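You operate a simulated robot arm through the tools that you are given. There is no shell and no other tool. Be economical: measure what you need, move in short steps, check, and stop when the job is done.

Carry out the task below with a simulated two-armed robot. There is one attempt and no reset: what you move stays moved.

## Task
Lead the gutters to jar 03, run the tank through, drain the tray.
Fine: move the medium gutter over from 02 and join it on with the short one lying next to the dark green tray; 03 gets water at least to its ring, the other jars stay dry and no cup runs over; one run, one gutter at a time, none moved while it runs; close both valves.

It is judged by the outcome, as a careful person would: the job done as asked, and still so three seconds after it is handed in. It fails if anything else is knocked over, pushed out of place, dropped, spilled or broken.

## Robot
Two 7-joint arms with two-finger parallel grippers on one trunk, on a base that drives. Base frame: it is fixed to the floor where the robot stands at the start and does not move with it; the origin is under the middle of the robot, x ahead of it, y to its left, z up; the surface under the hand at the start is at about z = 0.74. Units: m, rad, N and s.
The left shoulder is at the start at [0.124, 0.171, 1.162], the right one opposite. With the tool pointing down near the work surface each hand reaches from about 0.1 to 0.88 m from the robot's upright axis, wherever it stands, measured 20 degrees to its own side. Places, roughly: medium gutter (15x3x5 cm) [0.5, 0, 0.8]; ringed jar 03 [0.4, -0.1, 0.8]; short gutter (6x3x5 cm) [0.7, -0.3, 0.8]; small tank [0.7, 0.3, 0.9]; small tank valve handle [0.6, 0.3, 0.8]. Payload 4.4 kg a hand.
The tool frame of a hand sits at the grasp point between the pads (the TCP): z along the fingers, y along the line on which they close. The tips reach 0.023 m beyond it. The gripper opens to 0.094 m. The fingers are 0.038 m wide and 0.01 m thick; the gripper's body (0.054 by 0.096 m) begins 0.039 m behind the TCP.
Orientation is that of the tool frame in the base frame, as [roll, pitch, yaw] about the fixed x, y, z axes, in that order (R = Rz(yaw) Ry(pitch) Rx(roll)). With the fingers straight down and closing along the base's y, the tool's x points along the base's -x, its y along +y and its z along -z.

## Interface
- The arms move only by the tool servo_tool. It takes "left_plan", "right_plan" or both (then of equal length, played together; a hand with none holds still); each is a list of rows, each an object (a shift or turn left out is 0, a gripper value left out holds the last) with "offset": the shift along the tool's x, y, z in m, a list of three; "rot": the turn, a rotation vector about the tool's x, y, z in degrees, a list of three. In form: [{"offset": [dx, dy, dz], "rot": [rx, ry, rz]}, ...]. A call has 1 to 10 rows; each row is the pose to reach, as a shift and turn from the pose commanded when the call began, along the tool's axes at that moment. "left_grip" and "right_grip" are, for a hand that has rows, the opening, from 0 (shut) to 1 (fully open), set as the call begins (left out, the last holds). A row lasts 0.2 s, in which the tool goes at most 0.05 m and 0.15 rad; a call with a longer step from one row to the next is refused whole, and so is a gripper value outside its range. Where a pose cannot be reached the arm comes as near as it can. A force on the tool above 60 N (or 10 N above the force at the start of the call, whichever is more), or a blocked arm, ends the call early, and 0.2 s more pass. Each finger travels about 0.072 m/s and halts on what it meets, pressing with about 24 N; the grip force reading is that of the motor and also rises with nothing between the fingers. The clock runs only during rows and for 0.2 s after the last one: add rows that repeat a pose to give the fingers time. The reply holds the time, the measured pose of the TCP, the force on the tool along the base axes, the opening and the grip force, in the units named above and with some noise, with the torque about the TCP (base axes, N m) and any sound that the robot's microphone picked up.
- Cameras (640 x 400 px; columns grow to the right, rows downward): "scene" is now at [0.2286, 0.0061, 1.2773]; the picture's right is [0.02, -1.00, 0.00], its down [-0.89, -0.02, -0.45] and it looks along [0.45, 0.01, -0.89] (base axes); focal length 214 px, centre (320, 200). "left" rides on the left gripper at [0.086, -0.016, -0.074] in its tool frame; the picture's right is [0.18, 0.98, 0.00], its down [-0.58, 0.11, -0.81] and it looks along [-0.79, 0.15, 0.59] (tool axes); focal length 243 px, centre (320, 200). "right" rides on the right gripper at [0.086, 0.016, -0.075] in its tool frame; the picture's right is [-0.18, 0.98, 0.00], its down [-0.58, -0.11, -0.81] and it looks along [-0.79, -0.15, 0.59] (tool axes); focal length 243 px, centre (320, 200). There is no depth. A picture from a camera that has moved, and an enlarged one, comes with that camera's place and axes in the base frame and with its lens. The place of the scene camera against the robot may be out by one fixed shift of up to 0.025 m in any direction.
- grab_frame(camera): a new picture of that camera. It takes no simulated time.
- raise_lower(by): slides the trunk up (or, below 0, down) by that many m; the arms and the scene camera ride with it, the base frame stays. It gives what a move gives, with no picture.
- base_move(legs): drives the robot by 1 to 6 legs, each [ahead, left, turn to the left] in m, m and rad, along the robot's own axes; the way and the turn of a leg run together, so that a leg with both is an arc; at most 1.5 m and 3.142 rad a leg. The arms and the cameras ride along, it lands a little off, and it stops where it bumps. It gives what a move gives.
- turn_head(pan, tilt): turns the head with the scene camera to pan (to the left, within 1.396 rad either way) and tilt (down, from -0.506 to 1.204), counted from straight ahead of the robot. It gives what a move gives.
- zoom(camera, box): a new picture of the part [left, top, right, bottom] of that camera's present view, enlarged. It takes no simulated time.
- hand_in(): hands the job in; it is judged then, once.

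Go step by step. Nothing tells you exact positions but the pictures and the camera data: compare them with the known pose of the tool, close in by small moves and look again before you grip or let go. The budget is 120 turns and 88 pictures, counting those below and the enlarged ones. Unless the task says otherwise, let go and move clear before handing in, and close with one line.

The tools are called after "Request:" by a JSON object that holds its "method" and its "body". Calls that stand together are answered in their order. servo_tool: Moves the arms, as the interface text tells. Its arguments: {"type":"object","properties":{"left_plan":{"type":"array","items":{"type":"object","properties":{"offset":{"type":"array","items":{"type":"number"}},"rot":{"type":"array","items":{"type":"number"}}}}},"left_grip":{"type":"number"},"right_plan":{"type":"array","items":{"type":"object","properties":{"offset":{"type":"array","items":{"type":"number"}},"rot":{"type":"array","items":{"type":"number"}}}}},"right_grip":{"type":"number"}},"required":[]} The other tools are called the same way: raise_lower (by) slides the trunk up or down; base_move (legs) drives the base; turn_head (pan, tilt) turns the head that bears the scene camera; grab_frame (camera) takes a picture; zoom (camera, box) takes an enlarged picture of a part of a camera's view; hand_in () hands the job in.

At the start:

```text
clock: 0.0
left_eef_pos: [0.5312, 0.2227, 1.1066]
left_tool_rot: [3.14, 0.0, -3.141]
left_contact_force: [0.5, 0.6, 0.1]
left_torque: [-0.01, 0.01, 0.02]
left_gripper_width: 0.0943
left_finger_force: 0.0
right_eef_pos: [0.4734, -0.2365, 1.1084]
right_tool_rot: [3.142, 0.001, -3.141]
right_contact_force: [-0.1, 1.0, -1.9]
right_torque: [0.0, 0.01, 0.02]
right_gripper_width: 0.094
right_finger_force: 0.0
trunk travel left (down, up): [-0.175, 0.213]
robot x, y, heading: [-0.0004, -0.0026, 0.004]
head pan, tilt: [0.021, 1.105]
```

scene: 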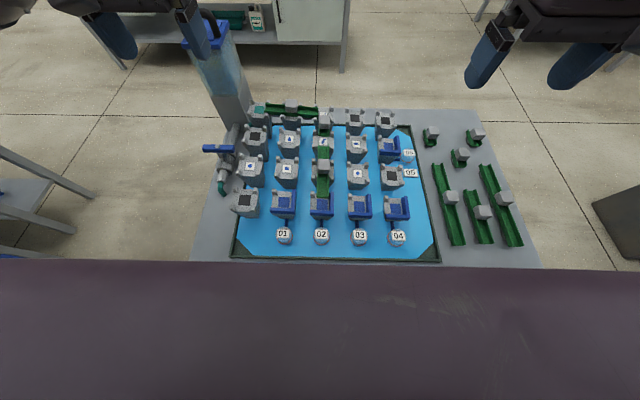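
right: 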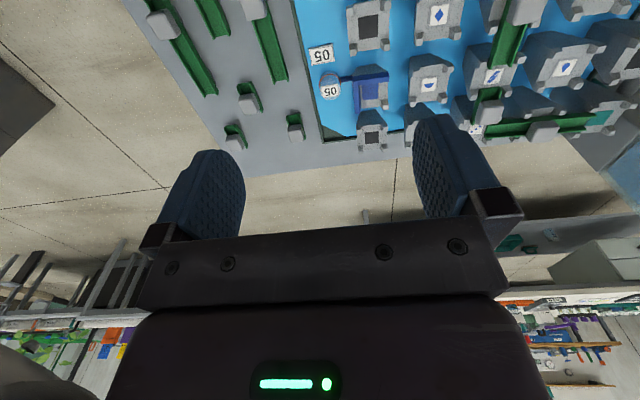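
left: 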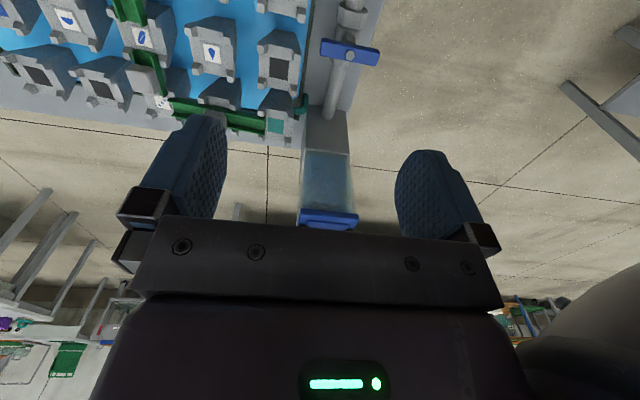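

I see a tray with a grid of pillars (cups), gutters, jars 01–05, the tank at far left and spare gutters at right. I'll zoom for detail.

Request:
{"method": "zoom", "body": {"camera": "scene", "box": [200, 90, 360, 190]}}

Request:
{"method": "zoom", "body": {"camera": "scene", "box": [280, 150, 440, 250]}}

Request:
{"method": "zoom", "body": {"camera": "scene", "box": [190, 90, 550, 280]}}

```text
4.00 times, centred on (280, 140) of scene
camera zoom: at [0.2286, 0.0061, 1.2773], right [0.02, -1.0, 0.0], down [-0.89, -0.02, -0.45], along [0.45, 0.01, -0.89], focal length 858 px, centre (480, 440)
```

zoom: 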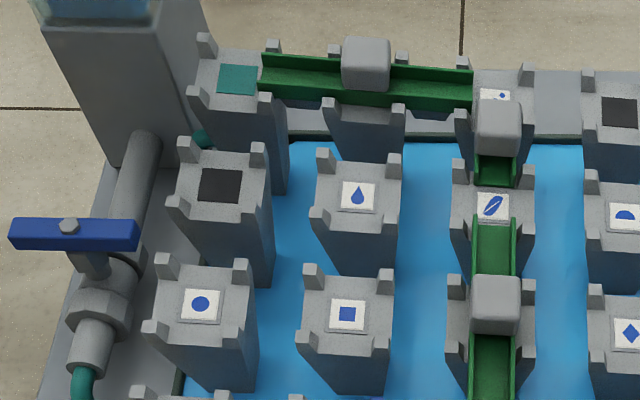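

```text
4.00 times, centred on (360, 200) of scene
camera zoom: at [0.2286, 0.0061, 1.2773], right [0.02, -1.0, 0.0], down [-0.89, -0.02, -0.45], along [0.45, 0.01, -0.89], focal length 858 px, centre (160, 200)
```

zoom: 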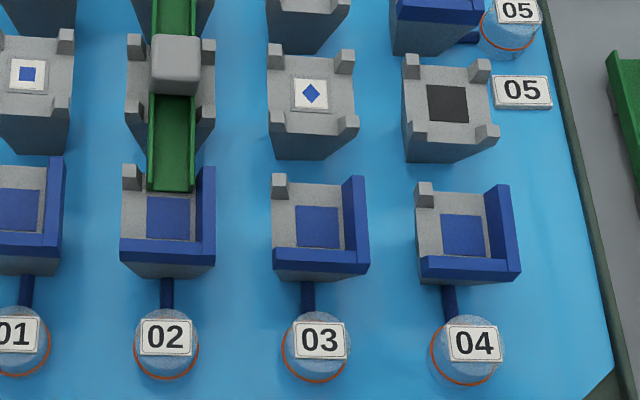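

```text
1.78 times, centred on (370, 185) of scene
camera zoom: at [0.2286, 0.0061, 1.2773], right [0.02, -1.0, 0.0], down [-0.89, -0.02, -0.45], along [0.45, 0.01, -0.89], focal length 381 px, centre (231, 227)
```

zoom: 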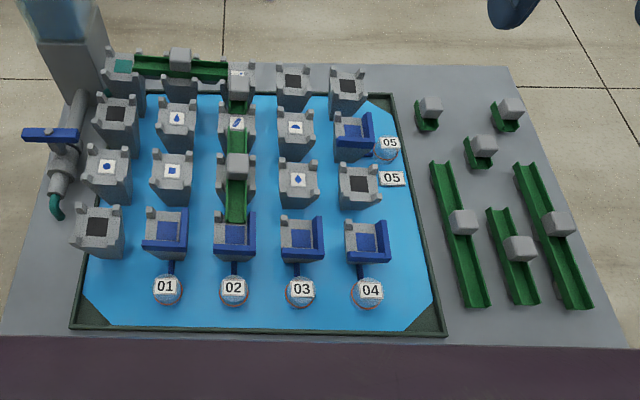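

The tray is a grid of cups: the long gutter runs from the teal inlet to column 02, then a short one, then the medium one down to 02. I need to find the second (drain) valve, so I'll look around.

Request:
{"method": "turn_head", "body": {"pan": 0.5, "tilt": 1.0}}

Request:
{"method": "grab_frame", "body": {"camera": "scene"}}

Request:
{"method": "turn_head", "body": {"pan": -0.6, "tilt": 1.0}}

Request:
{"method": "grab_frame", "body": {"camera": "scene"}}

Request:
{"method": "turn_head", "body": {"pan": 0, "tilt": 1.2}}

Request:
{"method": "grab_frame", "body": {"camera": "scene"}}

```text
clock: 0.9
left_eef_pos: [0.5298, 0.2224, 1.1054]
left_tool_rot: [3.141, 0.0, -3.141]
left_contact_force: [-0.4, 1.0, 0.1]
left_torque: [0.03, -0.02, 0.0]
left_gripper_width: 0.0941
left_finger_force: 0.0
right_eef_pos: [0.474, -0.2352, 1.1093]
right_tool_rot: [3.141, 0.0, -3.141]
right_contact_force: [0.0, -0.7, -0.6]
right_torque: [-0.03, -0.01, 0.02]
right_gripper_width: 0.0937
right_finger_force: 0.0
trunk travel left (down, up): [-0.175, 0.213]
robot x, y, heading: [-0.001, -0.0001, -0.0]
head pan, tilt: [0.499, 1.0]
```

```text
81 pictures are left
camera scene: at [0.2269, 0.0381, 1.2841], right [0.48, -0.88, 0.0], down [-0.74, -0.4, -0.54], along [0.47, 0.26, -0.84], focal length 214 px, centre (320, 200)
```

scene: 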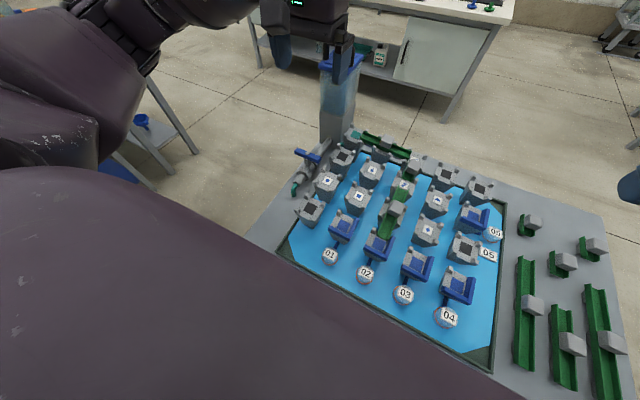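

```text
clock: 2.2
left_eef_pos: [0.5302, 0.2232, 1.1065]
left_tool_rot: [-3.141, 0.001, -3.141]
left_contact_force: [0.3, 0.0, -0.3]
left_torque: [-0.01, 0.01, -0.02]
left_gripper_width: 0.0942
left_finger_force: 0.1
right_eef_pos: [0.4746, -0.237, 1.1082]
right_tool_rot: [3.142, -0.002, 3.141]
right_contact_force: [0.0, -0.8, 0.5]
right_torque: [-0.01, 0.01, -0.02]
right_gripper_width: 0.0939
right_finger_force: 0.1
trunk travel left (down, up): [-0.175, 0.213]
robot x, y, heading: [-0.0013, -0.0008, 0.001]
head pan, tilt: [-0.6, 1.0]
```

```text
80 pictures are left
camera scene: at [0.2233, -0.0345, 1.2841], right [-0.56, -0.83, 0.0], down [-0.69, 0.47, -0.54], along [0.45, -0.3, -0.84], focal length 214 px, centre (320, 200)
```

scene: 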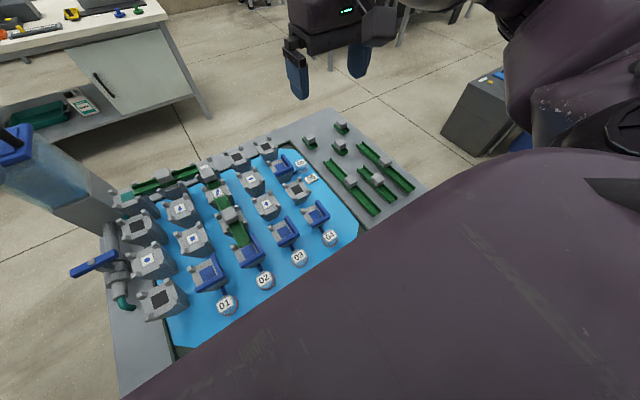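

```text
clock: 3.2
left_eef_pos: [0.5314, 0.223, 1.1053]
left_tool_rot: [3.14, 0.0, -3.141]
left_contact_force: [0.1, 0.6, -1.0]
left_torque: [0.04, 0.01, 0.01]
left_gripper_width: 0.094
left_finger_force: 0.0
right_eef_pos: [0.4738, -0.2374, 1.1096]
right_tool_rot: [3.141, 0.0, 3.142]
right_contact_force: [0.4, 0.4, -0.5]
right_torque: [0.01, -0.02, 0.03]
right_gripper_width: 0.0939
right_finger_force: 0.1
trunk travel left (down, up): [-0.175, 0.213]
robot x, y, heading: [-0.0009, -0.004, -0.001]
head pan, tilt: [0.0, 1.201]
```

```text
79 pictures are left
camera scene: at [0.2217, 0.0047, 1.2716], right [0.0, -1.0, 0.0], down [-0.93, 0.0, -0.36], along [0.36, 0.0, -0.93], focal length 214 px, centre (320, 200)
```

scene: 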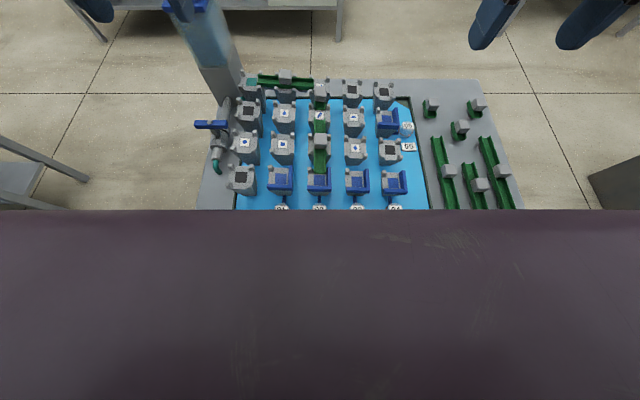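

The robot's body hides the near side of the table, so I'll back off to look for the drain valve.

Request:
{"method": "base_move", "body": {"legs": [[-0.5, 0, 0]]}}

Request:
{"method": "turn_head", "body": {"pan": 0, "tilt": 0.8}}

Request:
{"method": "grab_frame", "body": {"camera": "scene"}}

```text
clock: 6.2
left_eef_pos: [0.0246, 0.2234, 1.1061]
left_tool_rot: [-3.14, 0.0, -3.14]
left_contact_force: [0.5, -0.1, 0.5]
left_torque: [0.01, -0.01, -0.01]
left_gripper_width: 0.0939
left_finger_force: 0.1
right_eef_pos: [-0.0304, -0.2354, 1.1095]
right_tool_rot: [-3.141, -0.001, -3.141]
right_contact_force: [0.7, 0.5, 1.1]
right_torque: [0.03, -0.01, 0.0]
right_gripper_width: 0.094
right_finger_force: 0.0
trunk travel left (down, up): [-0.175, 0.213]
robot x, y, heading: [-0.5046, 0.0003, 0.002]
head pan, tilt: [0.0, 1.201]
```

```text
clock: 7.1
left_eef_pos: [0.0254, 0.2227, 1.1049]
left_tool_rot: [-3.14, 0.0, -3.141]
left_contact_force: [0.1, 0.2, -0.5]
left_torque: [0.01, 0.0, -0.01]
left_gripper_width: 0.0938
left_finger_force: 0.0
right_eef_pos: [-0.0308, -0.2362, 1.1097]
right_tool_rot: [3.141, -0.001, -3.14]
right_contact_force: [1.2, -0.6, 0.4]
right_torque: [0.04, 0.02, 0.01]
right_gripper_width: 0.0942
right_finger_force: 0.0
trunk travel left (down, up): [-0.175, 0.213]
robot x, y, heading: [-0.5059, 0.0024, 0.001]
head pan, tilt: [0.0, 0.799]
```

```text
78 pictures are left
camera scene: at [-0.2591, 0.0048, 1.2992], right [0.0, -1.0, 0.0], down [-0.72, 0.0, -0.7], along [0.7, 0.0, -0.72], focal length 214 px, centre (320, 200)
```

scene: 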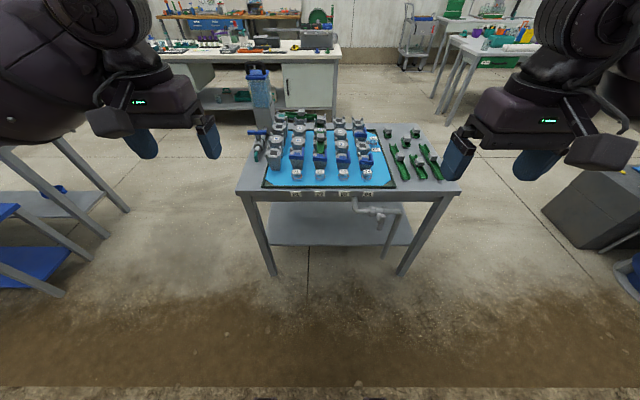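

Request:
{"method": "zoom", "body": {"camera": "scene", "box": [235, 60, 475, 210]}}

Request:
{"method": "zoom", "body": {"camera": "scene", "box": [264, 180, 424, 280]}}

Request:
{"method": "zoom", "body": {"camera": "scene", "box": [240, 110, 400, 200]}}

```text
2.67 times, centred on (355, 135) of scene
camera zoom: at [-0.2591, 0.0048, 1.2992], right [0.0, -1.0, 0.0], down [-0.72, 0.0, -0.7], along [0.7, 0.0, -0.72], focal length 572 px, centre (227, 373)
```

zoom: 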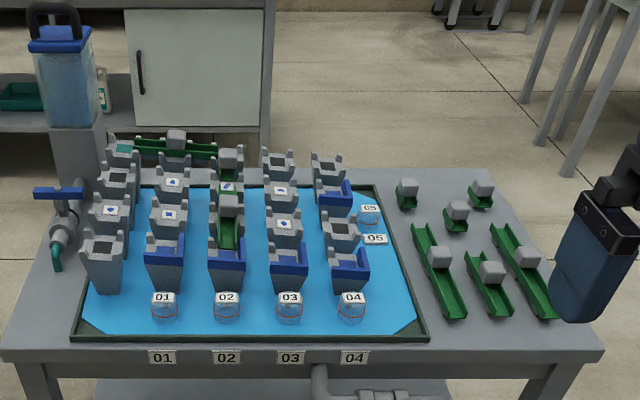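

```text
4.00 times, centred on (344, 230) of scene
camera zoom: at [-0.2591, 0.0048, 1.2992], right [0.0, -1.0, 0.0], down [-0.72, 0.0, -0.7], along [0.7, 0.0, -0.72], focal length 858 px, centre (224, 80)
```

zoom: 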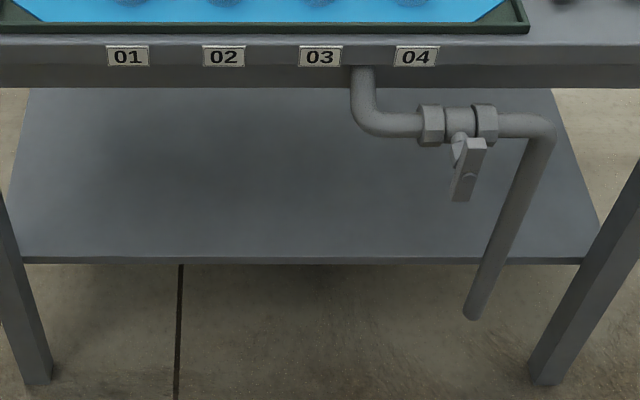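

```text
4.00 times, centred on (320, 155) of scene
camera zoom: at [-0.2591, 0.0048, 1.2992], right [0.0, -1.0, 0.0], down [-0.72, 0.0, -0.7], along [0.7, 0.0, -0.72], focal length 858 px, centre (320, 380)
```

zoom: 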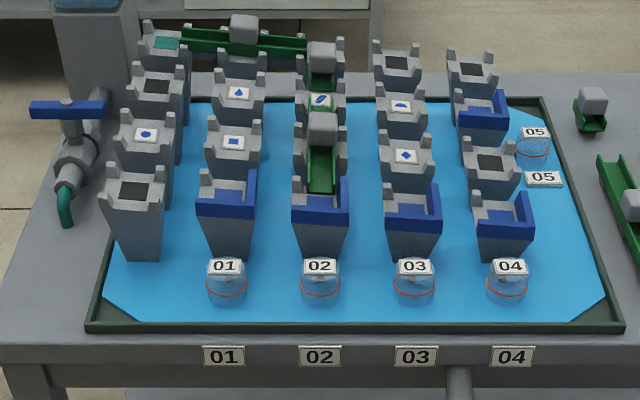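

The drain valve is under the table's front edge, its lever hanging down. I'll look around at where the drain ends and at the surroundings to the right.

Request:
{"method": "zoom", "body": {"camera": "scene", "box": [300, 190, 460, 290]}}

Request:
{"method": "turn_head", "body": {"pan": -0.7, "tilt": 0.8}}

Request:
{"method": "grab_frame", "body": {"camera": "scene"}}

```text
4.00 times, centred on (380, 240) of scene
camera zoom: at [-0.2591, 0.0048, 1.2992], right [0.0, -1.0, 0.0], down [-0.72, 0.0, -0.7], along [0.7, 0.0, -0.72], focal length 858 px, centre (80, 40)
```

zoom: 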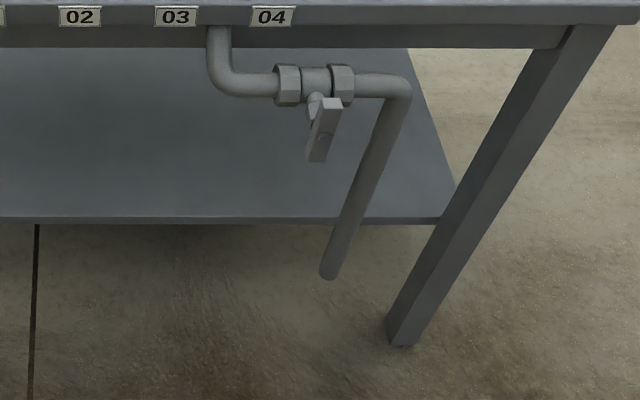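

```text
clock: 8.2
left_eef_pos: [0.0264, 0.2242, 1.105]
left_tool_rot: [-3.141, 0.0, -3.141]
left_contact_force: [0.4, -0.1, -0.1]
left_torque: [-0.02, 0.03, 0.0]
left_gripper_width: 0.0938
left_finger_force: 0.0
right_eef_pos: [-0.0308, -0.2365, 1.1093]
right_tool_rot: [3.141, -0.003, -3.141]
right_contact_force: [-0.8, 0.5, -0.5]
right_torque: [-0.01, -0.01, 0.01]
right_gripper_width: 0.0942
right_finger_force: 0.1
trunk travel left (down, up): [-0.175, 0.213]
robot x, y, heading: [-0.5068, -0.0035, -0.001]
head pan, tilt: [-0.7, 0.799]
```

```text
73 pictures are left
camera scene: at [-0.2778, -0.0472, 1.2993], right [-0.64, -0.77, 0.0], down [-0.55, 0.46, -0.7], along [0.53, -0.45, -0.72], focal length 214 px, centre (320, 200)
```

scene: 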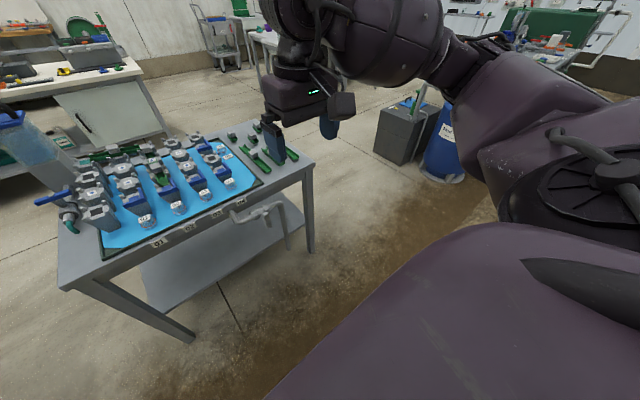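

Nothing else is out there and the drain is a plain outlet pipe. The cup heights step down by about 8 mm per cell toward the right and the front, so the plan is medium into column 03 and the short one from r1c2 to r1c3. I'll drive back in.

Request:
{"method": "base_move", "body": {"legs": [[0.46, 0, 0]]}}

Request:
{"method": "turn_head", "body": {"pan": 0, "tilt": 0.95}}

Request:
{"method": "grab_frame", "body": {"camera": "scene"}}

```text
clock: 10.9
left_eef_pos: [0.4816, 0.2285, 1.1051]
left_tool_rot: [-3.141, 0.0, -3.134]
left_contact_force: [0.6, 0.3, 0.1]
left_torque: [0.01, 0.0, 0.01]
left_gripper_width: 0.0939
left_finger_force: 0.1
right_eef_pos: [0.4296, -0.2316, 1.1098]
right_tool_rot: [3.141, 0.0, -3.135]
right_contact_force: [-0.3, -0.3, -0.4]
right_torque: [0.03, 0.01, 0.02]
right_gripper_width: 0.0938
right_finger_force: 0.0
trunk travel left (down, up): [-0.175, 0.213]
robot x, y, heading: [-0.0485, 0.0009, 0.006]
head pan, tilt: [-0.7, 0.799]
```

```text
clock: 12.0
left_eef_pos: [0.482, 0.2286, 1.1058]
left_tool_rot: [3.141, 0.001, -3.134]
left_contact_force: [-0.1, 0.2, 0.4]
left_torque: [-0.01, 0.0, 0.0]
left_gripper_width: 0.0941
left_finger_force: 0.0
right_eef_pos: [0.4287, -0.2319, 1.1099]
right_tool_rot: [3.14, 0.001, -3.137]
right_contact_force: [-0.4, 0.0, -0.2]
right_torque: [0.02, -0.03, -0.02]
right_gripper_width: 0.094
right_finger_force: 0.1
trunk travel left (down, up): [-0.175, 0.213]
robot x, y, heading: [-0.0465, 0.002, 0.007]
head pan, tilt: [0.0, 0.949]
```

```text
72 pictures are left
camera scene: at [0.1914, 0.0078, 1.2878], right [0.01, -1.0, 0.0], down [-0.81, 0.0, -0.58], along [0.58, 0.0, -0.81], focal length 214 px, centre (320, 200)
```

scene: 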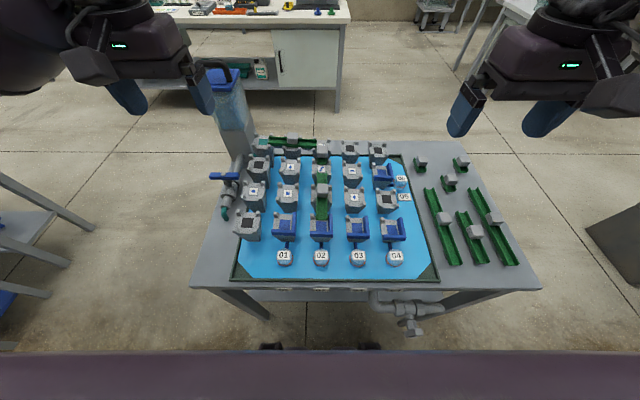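

Good view. I'll bring the right hand toward the medium gutter for a wrist view.

Request:
{"method": "servo_tool", "body": {"right_plan": [{"offset": [-0.005, 0.04, 0.015]}, {"offset": [-0.01, 0.08, 0.03]}, {"offset": [-0.015, 0.12, 0.045]}, {"offset": [-0.02, 0.16, 0.06]}, {"offset": [-0.025, 0.2, 0.08]}, {"offset": [-0.03, 0.225, 0.105]}, {"offset": [-0.03, 0.23, 0.11]}], "right_grip": 1}}

Request:
{"method": "grab_frame", "body": {"camera": "right"}}

Request:
{"method": "grab_frame", "body": {"camera": "scene"}}

```text
clock: 13.6
left_eef_pos: [0.4816, 0.2275, 1.1065]
left_tool_rot: [-3.141, -0.001, -3.136]
left_contact_force: [-0.1, -0.3, 0.3]
left_torque: [-0.07, -0.03, 0.02]
left_gripper_width: 0.094
left_finger_force: 0.1
right_eef_pos: [0.4583, -0.0015, 0.9983]
right_tool_rot: [3.141, -0.001, -3.134]
right_contact_force: [0.1, 0.4, -0.8]
right_torque: [0.01, 0.0, -0.02]
right_gripper_width: 0.0941
right_finger_force: 0.1
trunk travel left (down, up): [-0.175, 0.213]
robot x, y, heading: [-0.045, 0.0022, 0.005]
head pan, tilt: [0.0, 0.949]
```

```text
71 pictures are left
camera right: at [0.3715, 0.0147, 1.0725], right [0.18, 0.98, 0.0], down [0.58, -0.1, 0.81], along [0.79, -0.14, -0.59], focal length 243 px, centre (320, 200)
```

right: 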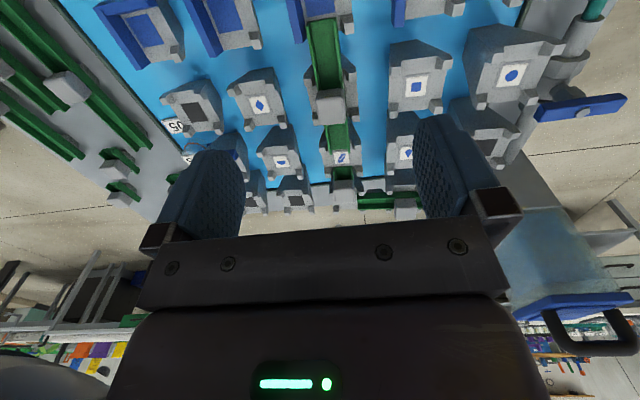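

```text
70 pictures are left
camera scene: at [0.1911, 0.0078, 1.2879], right [0.01, -1.0, 0.0], down [-0.81, -0.01, -0.58], along [0.58, 0.0, -0.81], focal length 214 px, centre (320, 200)
```

scene: 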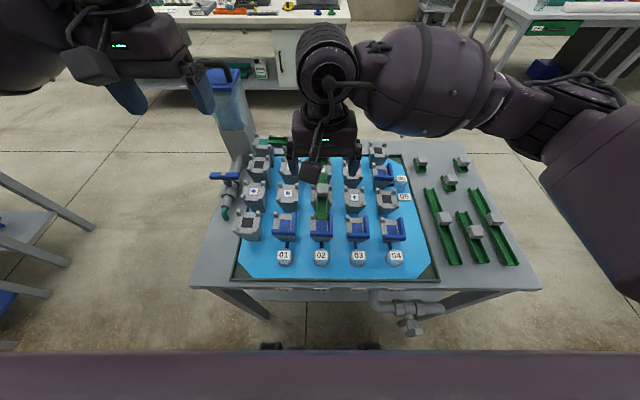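

Request:
{"method": "zoom", "body": {"camera": "right", "box": [240, 0, 440, 200]}}

Request:
{"method": "zoom", "body": {"camera": "scene", "box": [270, 130, 410, 230]}}

```text
2.00 times, centred on (340, 100) of right
camera zoom: at [0.3715, 0.0147, 1.0725], right [0.18, 0.98, 0.0], down [0.58, -0.1, 0.81], along [0.79, -0.14, -0.59], focal length 485 px, centre (280, 400)
```

zoom: 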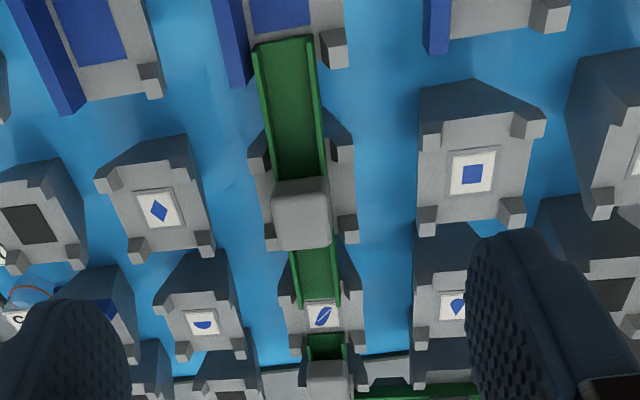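

```text
4.00 times, centred on (340, 180) of scene
camera zoom: at [0.1911, 0.0078, 1.2879], right [0.01, -1.0, 0.0], down [-0.81, -0.01, -0.58], along [0.58, 0.0, -0.81], focal length 858 px, centre (240, 280)
```

zoom: 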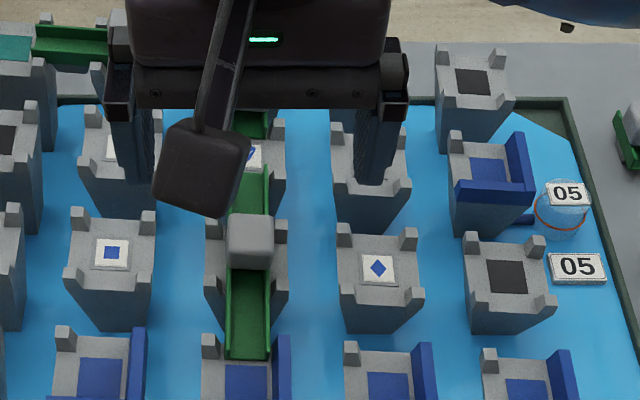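

Request:
{"method": "servo_tool", "body": {"right_plan": [{"offset": [-0.02, 0, 0.035]}, {"offset": [-0.04, 0.0, 0.068]}, {"offset": [-0.04, 0.0, 0.068]}]}}

Request:
{"method": "zoom", "body": {"camera": "right", "box": [220, 0, 420, 200]}}

```text
clock: 14.4
left_eef_pos: [0.4817, 0.2283, 1.1068]
left_tool_rot: [3.141, 0.0, -3.133]
left_contact_force: [0.3, -0.2, -0.3]
left_torque: [-0.03, -0.01, -0.01]
left_gripper_width: 0.0941
left_finger_force: 0.2
right_eef_pos: [0.4976, 0.0001, 0.9313]
right_tool_rot: [3.14, 0.001, -3.137]
right_contact_force: [-0.2, 0.1, 0.8]
right_torque: [-0.01, -0.03, -0.02]
right_gripper_width: 0.0941
right_finger_force: 0.1
trunk travel left (down, up): [-0.175, 0.213]
robot x, y, heading: [-0.0458, 0.001, 0.003]
head pan, tilt: [0.0, 0.949]
```

```text
2.00 times, centred on (320, 100) of right
camera zoom: at [0.4112, 0.017, 1.0059], right [0.18, 0.98, 0.0], down [0.58, -0.11, 0.81], along [0.79, -0.14, -0.59], focal length 485 px, centre (320, 400)
```

zoom: 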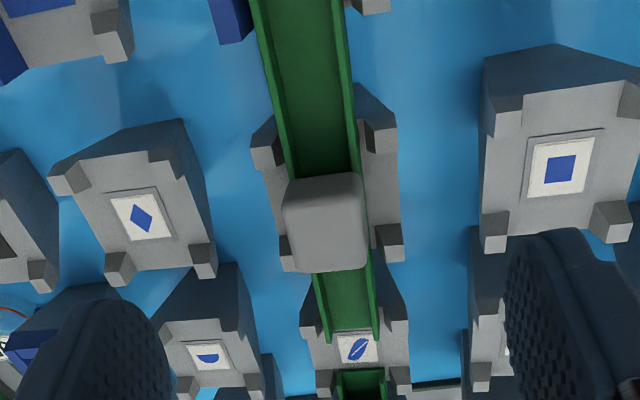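

Request:
{"method": "servo_tool", "body": {"right_plan": [{"offset": [-0.022, -0.002, 0.02]}, {"offset": [-0.022, -0.002, 0.046]}, {"offset": [-0.022, -0.002, 0.046]}]}}

Request:
{"method": "grab_frame", "body": {"camera": "right"}}

Request:
{"method": "zoom", "body": {"camera": "scene", "box": [270, 130, 370, 230]}}

```text
clock: 15.2
left_eef_pos: [0.4819, 0.2281, 1.1052]
left_tool_rot: [3.141, -0.001, -3.135]
left_contact_force: [0.1, 0.3, 1.0]
left_torque: [-0.05, 0.0, 0.0]
left_gripper_width: 0.0939
left_finger_force: 0.2
right_eef_pos: [0.5213, -0.0035, 0.8857]
right_tool_rot: [3.14, 0.0, -3.135]
right_contact_force: [0.0, 0.1, -0.1]
right_torque: [0.01, 0.0, -0.01]
right_gripper_width: 0.0938
right_finger_force: 0.1
trunk travel left (down, up): [-0.175, 0.213]
robot x, y, heading: [-0.0461, 0.0007, 0.007]
head pan, tilt: [0.0, 0.949]
```

```text
66 pictures are left
camera right: at [0.4342, 0.0135, 0.9602], right [0.18, 0.98, 0.0], down [0.58, -0.11, 0.81], along [0.79, -0.14, -0.59], focal length 243 px, centre (320, 200)
```

right: 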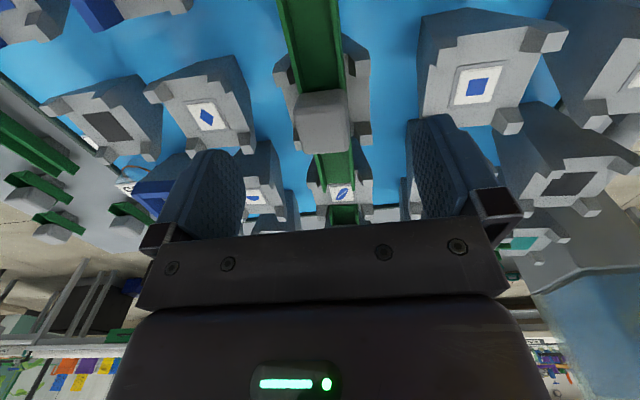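

```text
4.00 times, centred on (320, 180) of scene
camera zoom: at [0.1912, 0.0078, 1.2878], right [0.01, -1.0, 0.0], down [-0.81, -0.01, -0.58], along [0.58, 0.0, -0.81], focal length 858 px, centre (320, 280)
```

zoom: 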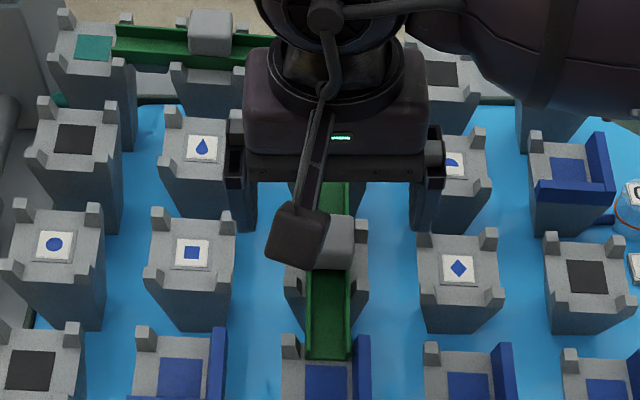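

The handle top is at about z 0.848 and the cup's posts top out at about 0.835. I'll grip the upper part of the handle, with the tips just above the posts.

Request:
{"method": "servo_tool", "body": {"right_plan": [{"offset": [0, 0.002, 0.015]}, {"offset": [0, 0.002, 0.024]}, {"offset": [0, 0.002, 0.024]}]}}

Request:
{"method": "grab_frame", "body": {"camera": "right"}}

Request:
{"method": "zoom", "body": {"camera": "scene", "box": [270, 150, 370, 220]}}

```text
clock: 16.0
left_eef_pos: [0.4823, 0.2287, 1.1071]
left_tool_rot: [-3.141, -0.001, -3.135]
left_contact_force: [1.0, 0.4, -0.6]
left_torque: [0.0, 0.0, 0.0]
left_gripper_width: 0.0941
left_finger_force: 0.1
right_eef_pos: [0.519, -0.0001, 0.8598]
right_tool_rot: [3.14, 0.0, -3.134]
right_contact_force: [-0.5, 0.2, -0.3]
right_torque: [-0.02, -0.04, 0.01]
right_gripper_width: 0.0939
right_finger_force: 0.0
trunk travel left (down, up): [-0.175, 0.213]
robot x, y, heading: [-0.0458, 0.0043, 0.008]
head pan, tilt: [0.0, 0.949]
```

```text
64 pictures are left
camera right: at [0.4336, 0.0159, 0.9354], right [0.18, 0.98, 0.0], down [0.58, -0.11, 0.81], along [0.79, -0.14, -0.59], focal length 243 px, centre (320, 200)
```

right: 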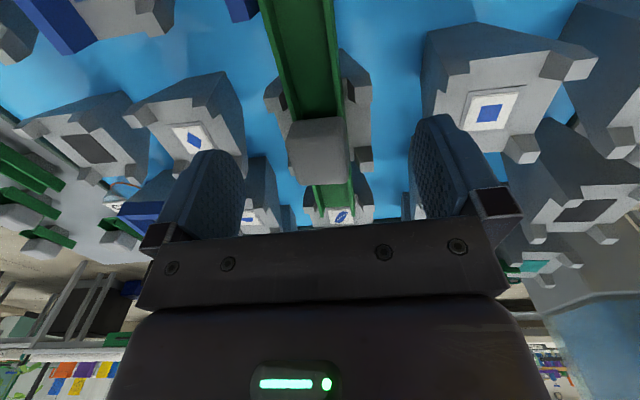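

```text
5.71 times, centred on (320, 185) of scene
camera zoom: at [0.1913, 0.0079, 1.2878], right [0.01, -1.0, 0.0], down [-0.81, -0.01, -0.58], along [0.58, 0.0, -0.81], focal length 1226 px, centre (320, 286)
```

zoom: 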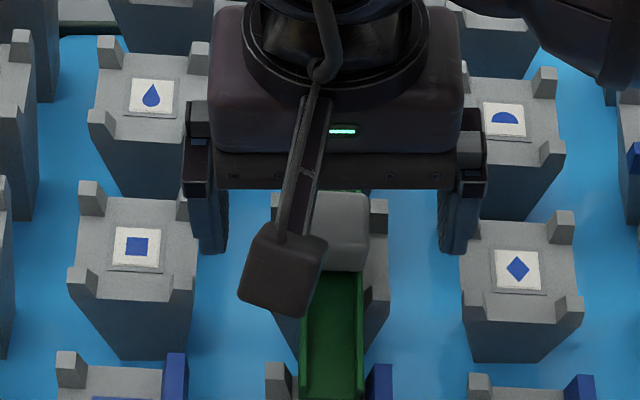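

Request:
{"method": "servo_tool", "body": {"right_plan": [{"offset": [0, 0, 0.003]}, {"offset": [0, 0, 0.003]}, {"offset": [0, 0, 0.003]}, {"offset": [0, 0, 0.003]}, {"offset": [0, 0, 0.003]}, {"offset": [0, 0, 0.003]}], "right_grip": 0}}

Request:
{"method": "grab_frame", "body": {"camera": "right"}}

```text
clock: 17.4
left_eef_pos: [0.4809, 0.2277, 1.1056]
left_tool_rot: [3.139, 0.0, -3.134]
left_contact_force: [0.5, -0.2, -0.4]
left_torque: [-0.02, -0.01, 0.0]
left_gripper_width: 0.0941
left_finger_force: 0.1
right_eef_pos: [0.518, 0.0003, 0.8575]
right_tool_rot: [3.141, 0.002, -3.136]
right_contact_force: [0.0, 0.3, 0.3]
right_torque: [0.06, 0.02, 0.02]
right_gripper_width: 0.0299
right_finger_force: 23.9
trunk travel left (down, up): [-0.175, 0.213]
robot x, y, heading: [-0.0446, -0.0027, 0.003]
head pan, tilt: [0.0, 0.949]
```

```text
62 pictures are left
camera right: at [0.4332, 0.0159, 0.933], right [0.18, 0.98, 0.0], down [0.58, -0.11, 0.81], along [0.79, -0.14, -0.59], focal length 243 px, centre (320, 200)
```

right: 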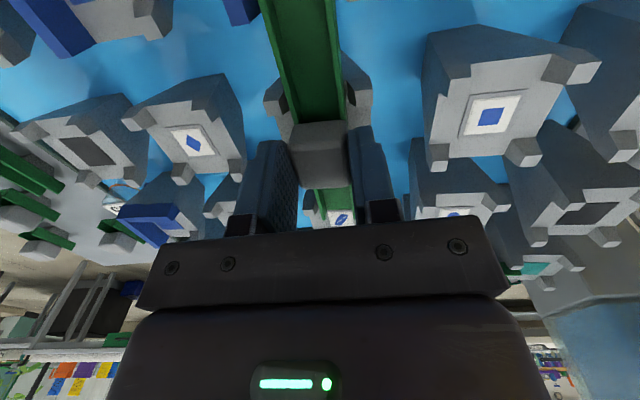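

Gripped (30 mm wide). Lifting straight up, then I'll look before moving over to column 03.

Request:
{"method": "servo_tool", "body": {"right_plan": [{"offset": [0, 0, -0.015]}, {"offset": [0, 0, -0.035]}, {"offset": [0, 0, -0.06]}, {"offset": [0, 0, -0.06]}]}}

Request:
{"method": "grab_frame", "body": {"camera": "right"}}

Request:
{"method": "zoom", "body": {"camera": "scene", "box": [260, 130, 400, 250]}}

```text
clock: 18.4
left_eef_pos: [0.4825, 0.2281, 1.1062]
left_tool_rot: [3.14, 0.0, -3.135]
left_contact_force: [-0.2, 0.7, 0.3]
left_torque: [-0.02, -0.01, 0.0]
left_gripper_width: 0.0939
left_finger_force: 0.0
right_eef_pos: [0.5175, -0.0001, 0.9172]
right_tool_rot: [3.142, -0.002, -3.134]
right_contact_force: [-0.8, 0.4, -1.1]
right_torque: [0.0, -0.01, 0.01]
right_gripper_width: 0.0296
right_finger_force: 22.8
trunk travel left (down, up): [-0.175, 0.213]
robot x, y, heading: [-0.0467, 0.0042, 0.003]
head pan, tilt: [0.0, 0.949]
```

```text
61 pictures are left
camera right: at [0.4328, 0.0152, 0.9923], right [0.18, 0.98, 0.0], down [0.58, -0.1, 0.81], along [0.79, -0.14, -0.59], focal length 243 px, centre (320, 200)
```

right: 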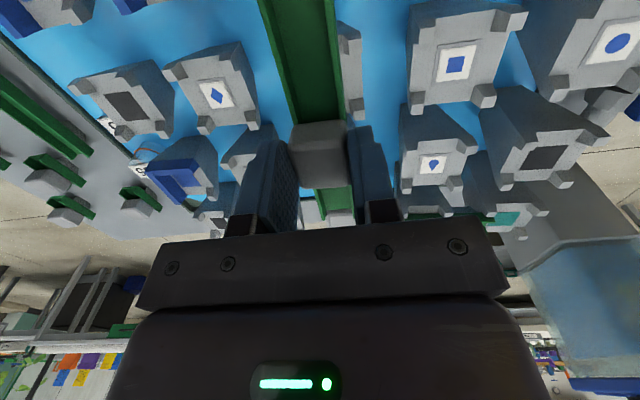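

```text
3.33 times, centred on (330, 190) of scene
camera zoom: at [0.1918, 0.0078, 1.2876], right [0.01, -1.0, 0.0], down [-0.81, -0.01, -0.58], along [0.58, 0.0, -0.81], focal length 715 px, centre (287, 233)
```

zoom: 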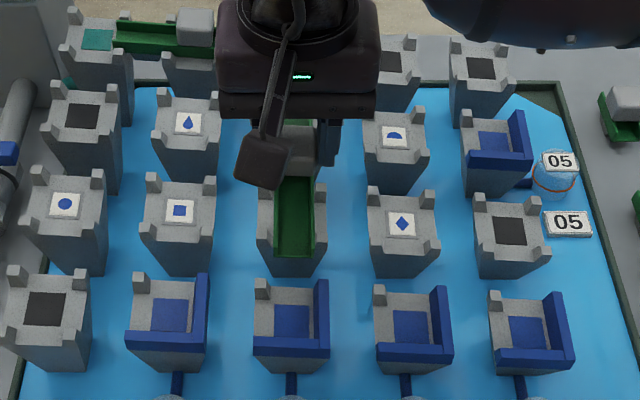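

Now move over by one column (about 88 mm right, 8 mm lower). At hover I'll compare with this picture: r2c2 should appear where the square was, (456,65), and r2c4 where the diamond was, (217,96).

Request:
{"method": "servo_tool", "body": {"right_plan": [{"offset": [0, -0.03, 0]}, {"offset": [0, -0.06, 0.004]}, {"offset": [0, -0.088, 0.0085]}, {"offset": [0, -0.088, 0.0085]}]}}

Request:
{"method": "grab_frame", "body": {"camera": "right"}}

Request:
{"method": "zoom", "body": {"camera": "scene", "box": [270, 130, 410, 250]}}

```text
clock: 19.4
left_eef_pos: [0.4822, 0.2288, 1.1055]
left_tool_rot: [-3.14, 0.0, -3.135]
left_contact_force: [-0.2, -0.2, 0.4]
left_torque: [0.03, 0.01, 0.0]
left_gripper_width: 0.094
left_finger_force: 0.0
right_eef_pos: [0.5194, -0.0894, 0.9113]
right_tool_rot: [3.141, -0.003, -3.135]
right_contact_force: [0.2, -0.3, -0.7]
right_torque: [0.01, 0.0, 0.03]
right_gripper_width: 0.0295
right_finger_force: 23.8
trunk travel left (down, up): [-0.175, 0.213]
robot x, y, heading: [-0.0488, 0.0024, 0.004]
head pan, tilt: [0.0, 0.949]
```

```text
59 pictures are left
camera right: at [0.4333, -0.0735, 0.9854], right [0.18, 0.98, 0.0], down [0.58, -0.1, 0.81], along [0.79, -0.14, -0.59], focal length 243 px, centre (320, 200)
```

right: 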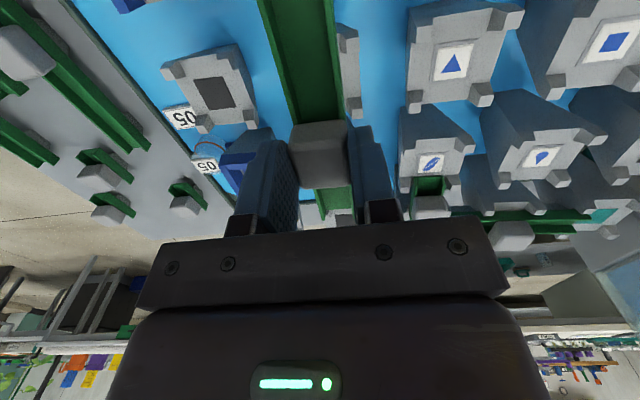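

```text
3.33 times, centred on (340, 190) of scene
camera zoom: at [0.1916, 0.0082, 1.2877], right [0.01, -1.0, 0.0], down [-0.81, -0.01, -0.58], along [0.58, 0.0, -0.81], focal length 715 px, centre (253, 233)
```

zoom: 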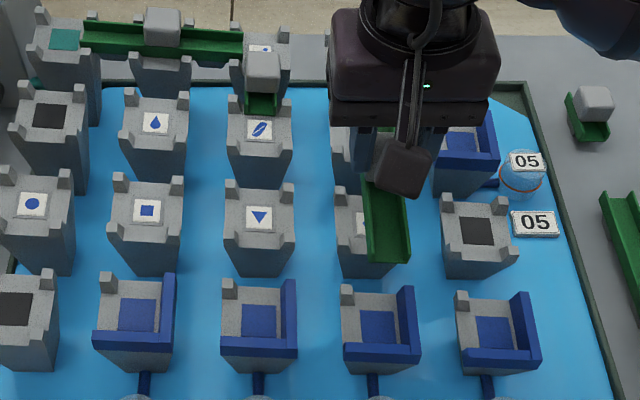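

The match is close: the hover needs about 2 mm more to the right. I'll correct and lower most of the way.

Request:
{"method": "servo_tool", "body": {"right_plan": [{"offset": [0.001, -0.002, 0.02]}, {"offset": [0.001, -0.002, 0.042]}, {"offset": [0.001, -0.002, 0.042]}, {"offset": [0.001, -0.002, 0.042]}]}}

Request:
{"method": "grab_frame", "body": {"camera": "right"}}

Request:
{"method": "zoom", "body": {"camera": "scene", "box": [290, 140, 400, 240]}}

```text
clock: 20.4
left_eef_pos: [0.4834, 0.2283, 1.1064]
left_tool_rot: [3.14, 0.001, -3.133]
left_contact_force: [-0.1, 0.9, 0.5]
left_torque: [0.0, 0.02, 0.03]
left_gripper_width: 0.0941
left_finger_force: 0.0
right_eef_pos: [0.5195, -0.092, 0.8685]
right_tool_rot: [-3.141, -0.003, -3.135]
right_contact_force: [0.0, 0.3, -0.9]
right_torque: [0.01, 0.0, 0.02]
right_gripper_width: 0.0294
right_finger_force: 23.9
trunk travel left (down, up): [-0.175, 0.213]
robot x, y, heading: [-0.0456, 0.0008, 0.004]
head pan, tilt: [0.0, 0.949]
```

```text
57 pictures are left
camera right: at [0.4329, -0.0756, 0.9433], right [0.18, 0.98, 0.0], down [0.58, -0.11, 0.81], along [0.79, -0.14, -0.59], focal length 243 px, centre (320, 200)
```

right: 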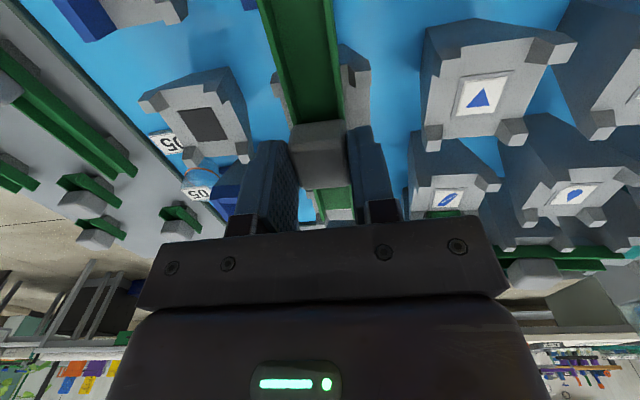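

```text
4.00 times, centred on (345, 190) of scene
camera zoom: at [0.1915, 0.0078, 1.2877], right [0.01, -1.0, 0.0], down [-0.81, -0.01, -0.58], along [0.58, 0.0, -0.81], focal length 858 px, centre (220, 240)
```

zoom: 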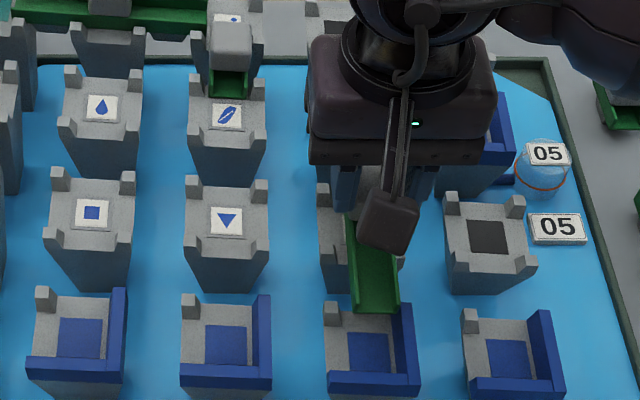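

Request:
{"method": "servo_tool", "body": {"right_plan": [{"offset": [0, 0, 0.008]}, {"offset": [0, 0, 0.014]}, {"offset": [0, 0, 0.018]}, {"offset": [0, 0, 0.018]}]}}

Request:
{"method": "grab_frame", "body": {"camera": "right"}}

```text
clock: 21.4
left_eef_pos: [0.4814, 0.2287, 1.1068]
left_tool_rot: [3.14, -0.002, -3.134]
left_contact_force: [0.1, -0.3, 0.1]
left_torque: [0.02, 0.01, 0.0]
left_gripper_width: 0.0939
left_finger_force: 0.1
right_eef_pos: [0.5178, -0.0911, 0.8504]
right_tool_rot: [-3.14, 0.0, -3.134]
right_contact_force: [-0.1, -0.1, 2.8]
right_torque: [0.07, 0.26, -0.01]
right_gripper_width: 0.0293
right_finger_force: 23.9
trunk travel left (down, up): [-0.175, 0.213]
robot x, y, heading: [-0.0483, 0.0032, 0.005]
head pan, tilt: [0.0, 0.949]
```

```text
55 pictures are left
camera right: at [0.4325, -0.0755, 0.9255], right [0.18, 0.98, 0.0], down [0.58, -0.11, 0.81], along [0.79, -0.14, -0.59], focal length 243 px, centre (320, 200)
```

right: 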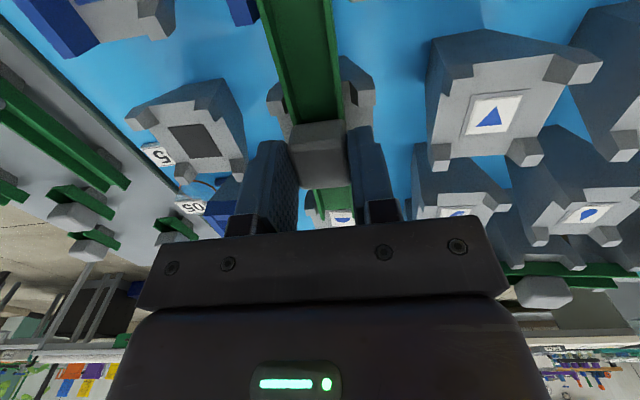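

Light contact felt and the view matches the original seating. I'll release and lift.

Request:
{"method": "servo_tool", "body": {"right_plan": [{"offset": [0, 0, 0]}, {"offset": [0, 0, 0]}, {"offset": [0, 0, 0]}, {"offset": [0, 0, 0]}, {"offset": [0, 0, 0]}, {"offset": [0, 0, -0.03]}, {"offset": [0, 0, -0.07]}, {"offset": [0, 0, -0.11]}, {"offset": [0, 0, -0.11]}], "right_grip": 1}}

Request:
{"method": "zoom", "body": {"camera": "right", "box": [220, 0, 420, 200]}}

Request:
{"method": "zoom", "body": {"camera": "scene", "box": [290, 140, 400, 240]}}

```text
clock: 23.4
left_eef_pos: [0.4823, 0.2284, 1.1049]
left_tool_rot: [3.142, -0.001, -3.134]
left_contact_force: [0.8, 1.0, 0.6]
left_torque: [-0.02, 0.03, -0.04]
left_gripper_width: 0.0942
left_finger_force: 0.1
right_eef_pos: [0.5188, -0.0904, 0.9588]
right_tool_rot: [3.141, -0.004, -3.136]
right_contact_force: [-0.3, -0.7, 0.2]
right_torque: [0.02, 0.03, 0.01]
right_gripper_width: 0.0941
right_finger_force: 0.0
trunk travel left (down, up): [-0.175, 0.213]
robot x, y, heading: [-0.047, -0.0003, 0.005]
head pan, tilt: [0.0, 0.949]
```

```text
2.00 times, centred on (320, 100) of right
camera zoom: at [0.4328, -0.0737, 1.034], right [0.18, 0.98, 0.0], down [0.58, -0.11, 0.81], along [0.79, -0.14, -0.59], focal length 485 px, centre (320, 400)
```

zoom: 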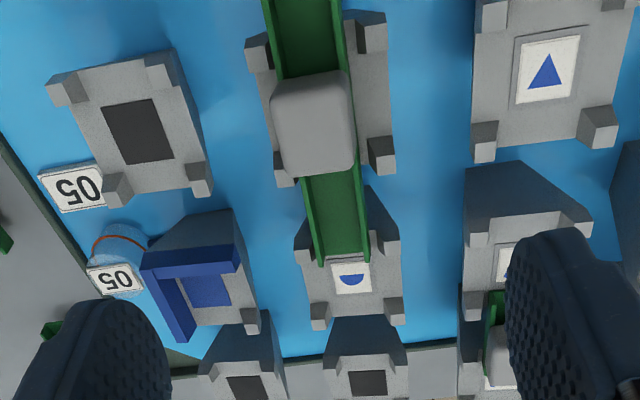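

```text
4.00 times, centred on (345, 190) of scene
camera zoom: at [0.1919, 0.0078, 1.2875], right [0.01, -1.0, 0.0], down [-0.81, -0.01, -0.58], along [0.58, 0.0, -0.81], focal length 858 px, centre (220, 240)
```

zoom: 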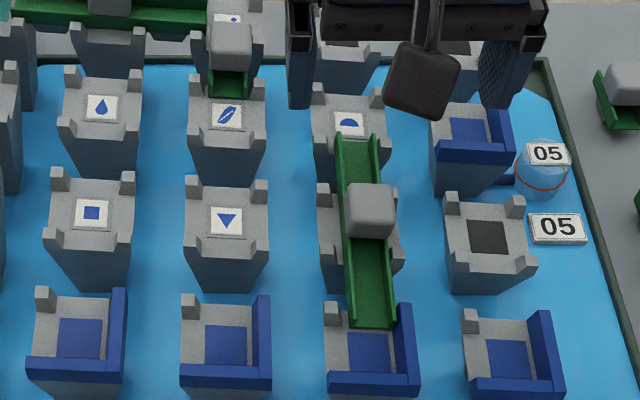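

The medium gutter is seated in column 03. Next is the short gutter next to the tray: I'll move over it for a wrist view.

Request:
{"method": "servo_tool", "body": {"right_plan": [{"offset": [-0.015, -0.04, 0]}, {"offset": [-0.03, -0.08, 0]}, {"offset": [-0.045, -0.12, 0]}, {"offset": [-0.06, -0.16, 0]}, {"offset": [-0.075, -0.2, 0]}, {"offset": [-0.085, -0.245, 0.0]}, {"offset": [-0.085, -0.245, 0.03]}, {"offset": [-0.085, -0.245, 0.03]}]}}

Request:
{"method": "grab_frame", "body": {"camera": "right"}}

```text
clock: 25.2
left_eef_pos: [0.4815, 0.2278, 1.106]
left_tool_rot: [3.141, 0.003, -3.136]
left_contact_force: [0.6, 0.3, 0.9]
left_torque: [-0.01, -0.01, 0.03]
left_gripper_width: 0.0938
left_finger_force: 0.1
right_eef_pos: [0.6063, -0.3342, 0.9299]
right_tool_rot: [3.141, 0.0, -3.137]
right_contact_force: [-0.3, -0.4, -0.4]
right_torque: [-0.01, 0.01, -0.02]
right_gripper_width: 0.094
right_finger_force: 0.0
trunk travel left (down, up): [-0.175, 0.213]
robot x, y, heading: [-0.0483, 0.0025, 0.007]
head pan, tilt: [0.0, 0.949]
```

```text
52 pictures are left
camera right: at [0.5195, -0.3191, 1.0056], right [0.18, 0.98, 0.0], down [0.58, -0.11, 0.81], along [0.79, -0.14, -0.59], focal length 243 px, centre (320, 200)
```

right: 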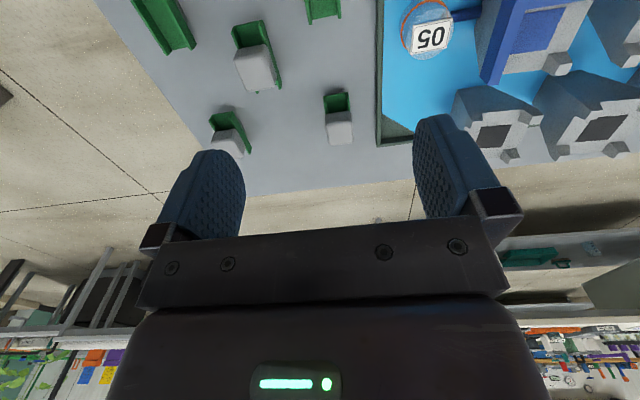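

Request:
{"method": "servo_tool", "body": {"right_plan": [{"offset": [-0.03, 0.002, 0.03]}, {"offset": [-0.06, 0.003, 0.065]}, {"offset": [-0.06, 0.003, 0.065]}]}}

Request:
{"method": "zoom", "body": {"camera": "right", "box": [240, 40, 440, 200]}}

```text
clock: 26.0
left_eef_pos: [0.4818, 0.2281, 1.1061]
left_tool_rot: [-3.141, 0.003, -3.134]
left_contact_force: [-0.4, -0.5, 1.0]
left_torque: [-0.02, -0.01, -0.02]
left_gripper_width: 0.0939
left_finger_force: 0.0
right_eef_pos: [0.6649, -0.3322, 0.8648]
right_tool_rot: [-3.141, -0.001, -3.135]
right_contact_force: [-0.4, 0.1, 0.4]
right_torque: [0.04, 0.01, -0.01]
right_gripper_width: 0.0942
right_finger_force: 0.1
trunk travel left (down, up): [-0.175, 0.213]
robot x, y, heading: [-0.0471, -0.0022, 0.006]
head pan, tilt: [0.0, 0.949]
```

```text
2.50 times, centred on (340, 120) of right
camera zoom: at [0.5781, -0.3153, 0.94], right [0.18, 0.98, 0.0], down [0.58, -0.11, 0.81], along [0.79, -0.14, -0.59], focal length 606 px, centre (270, 400)
```

zoom: 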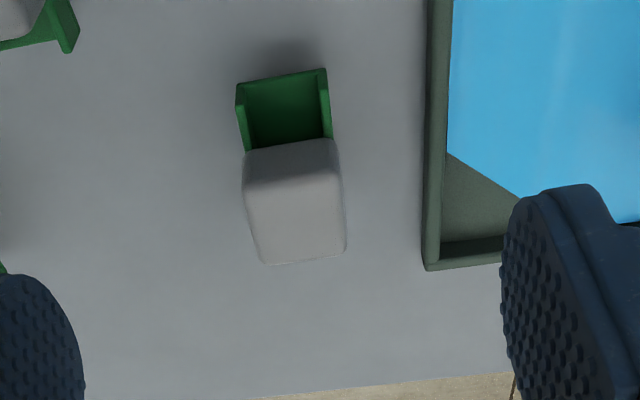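

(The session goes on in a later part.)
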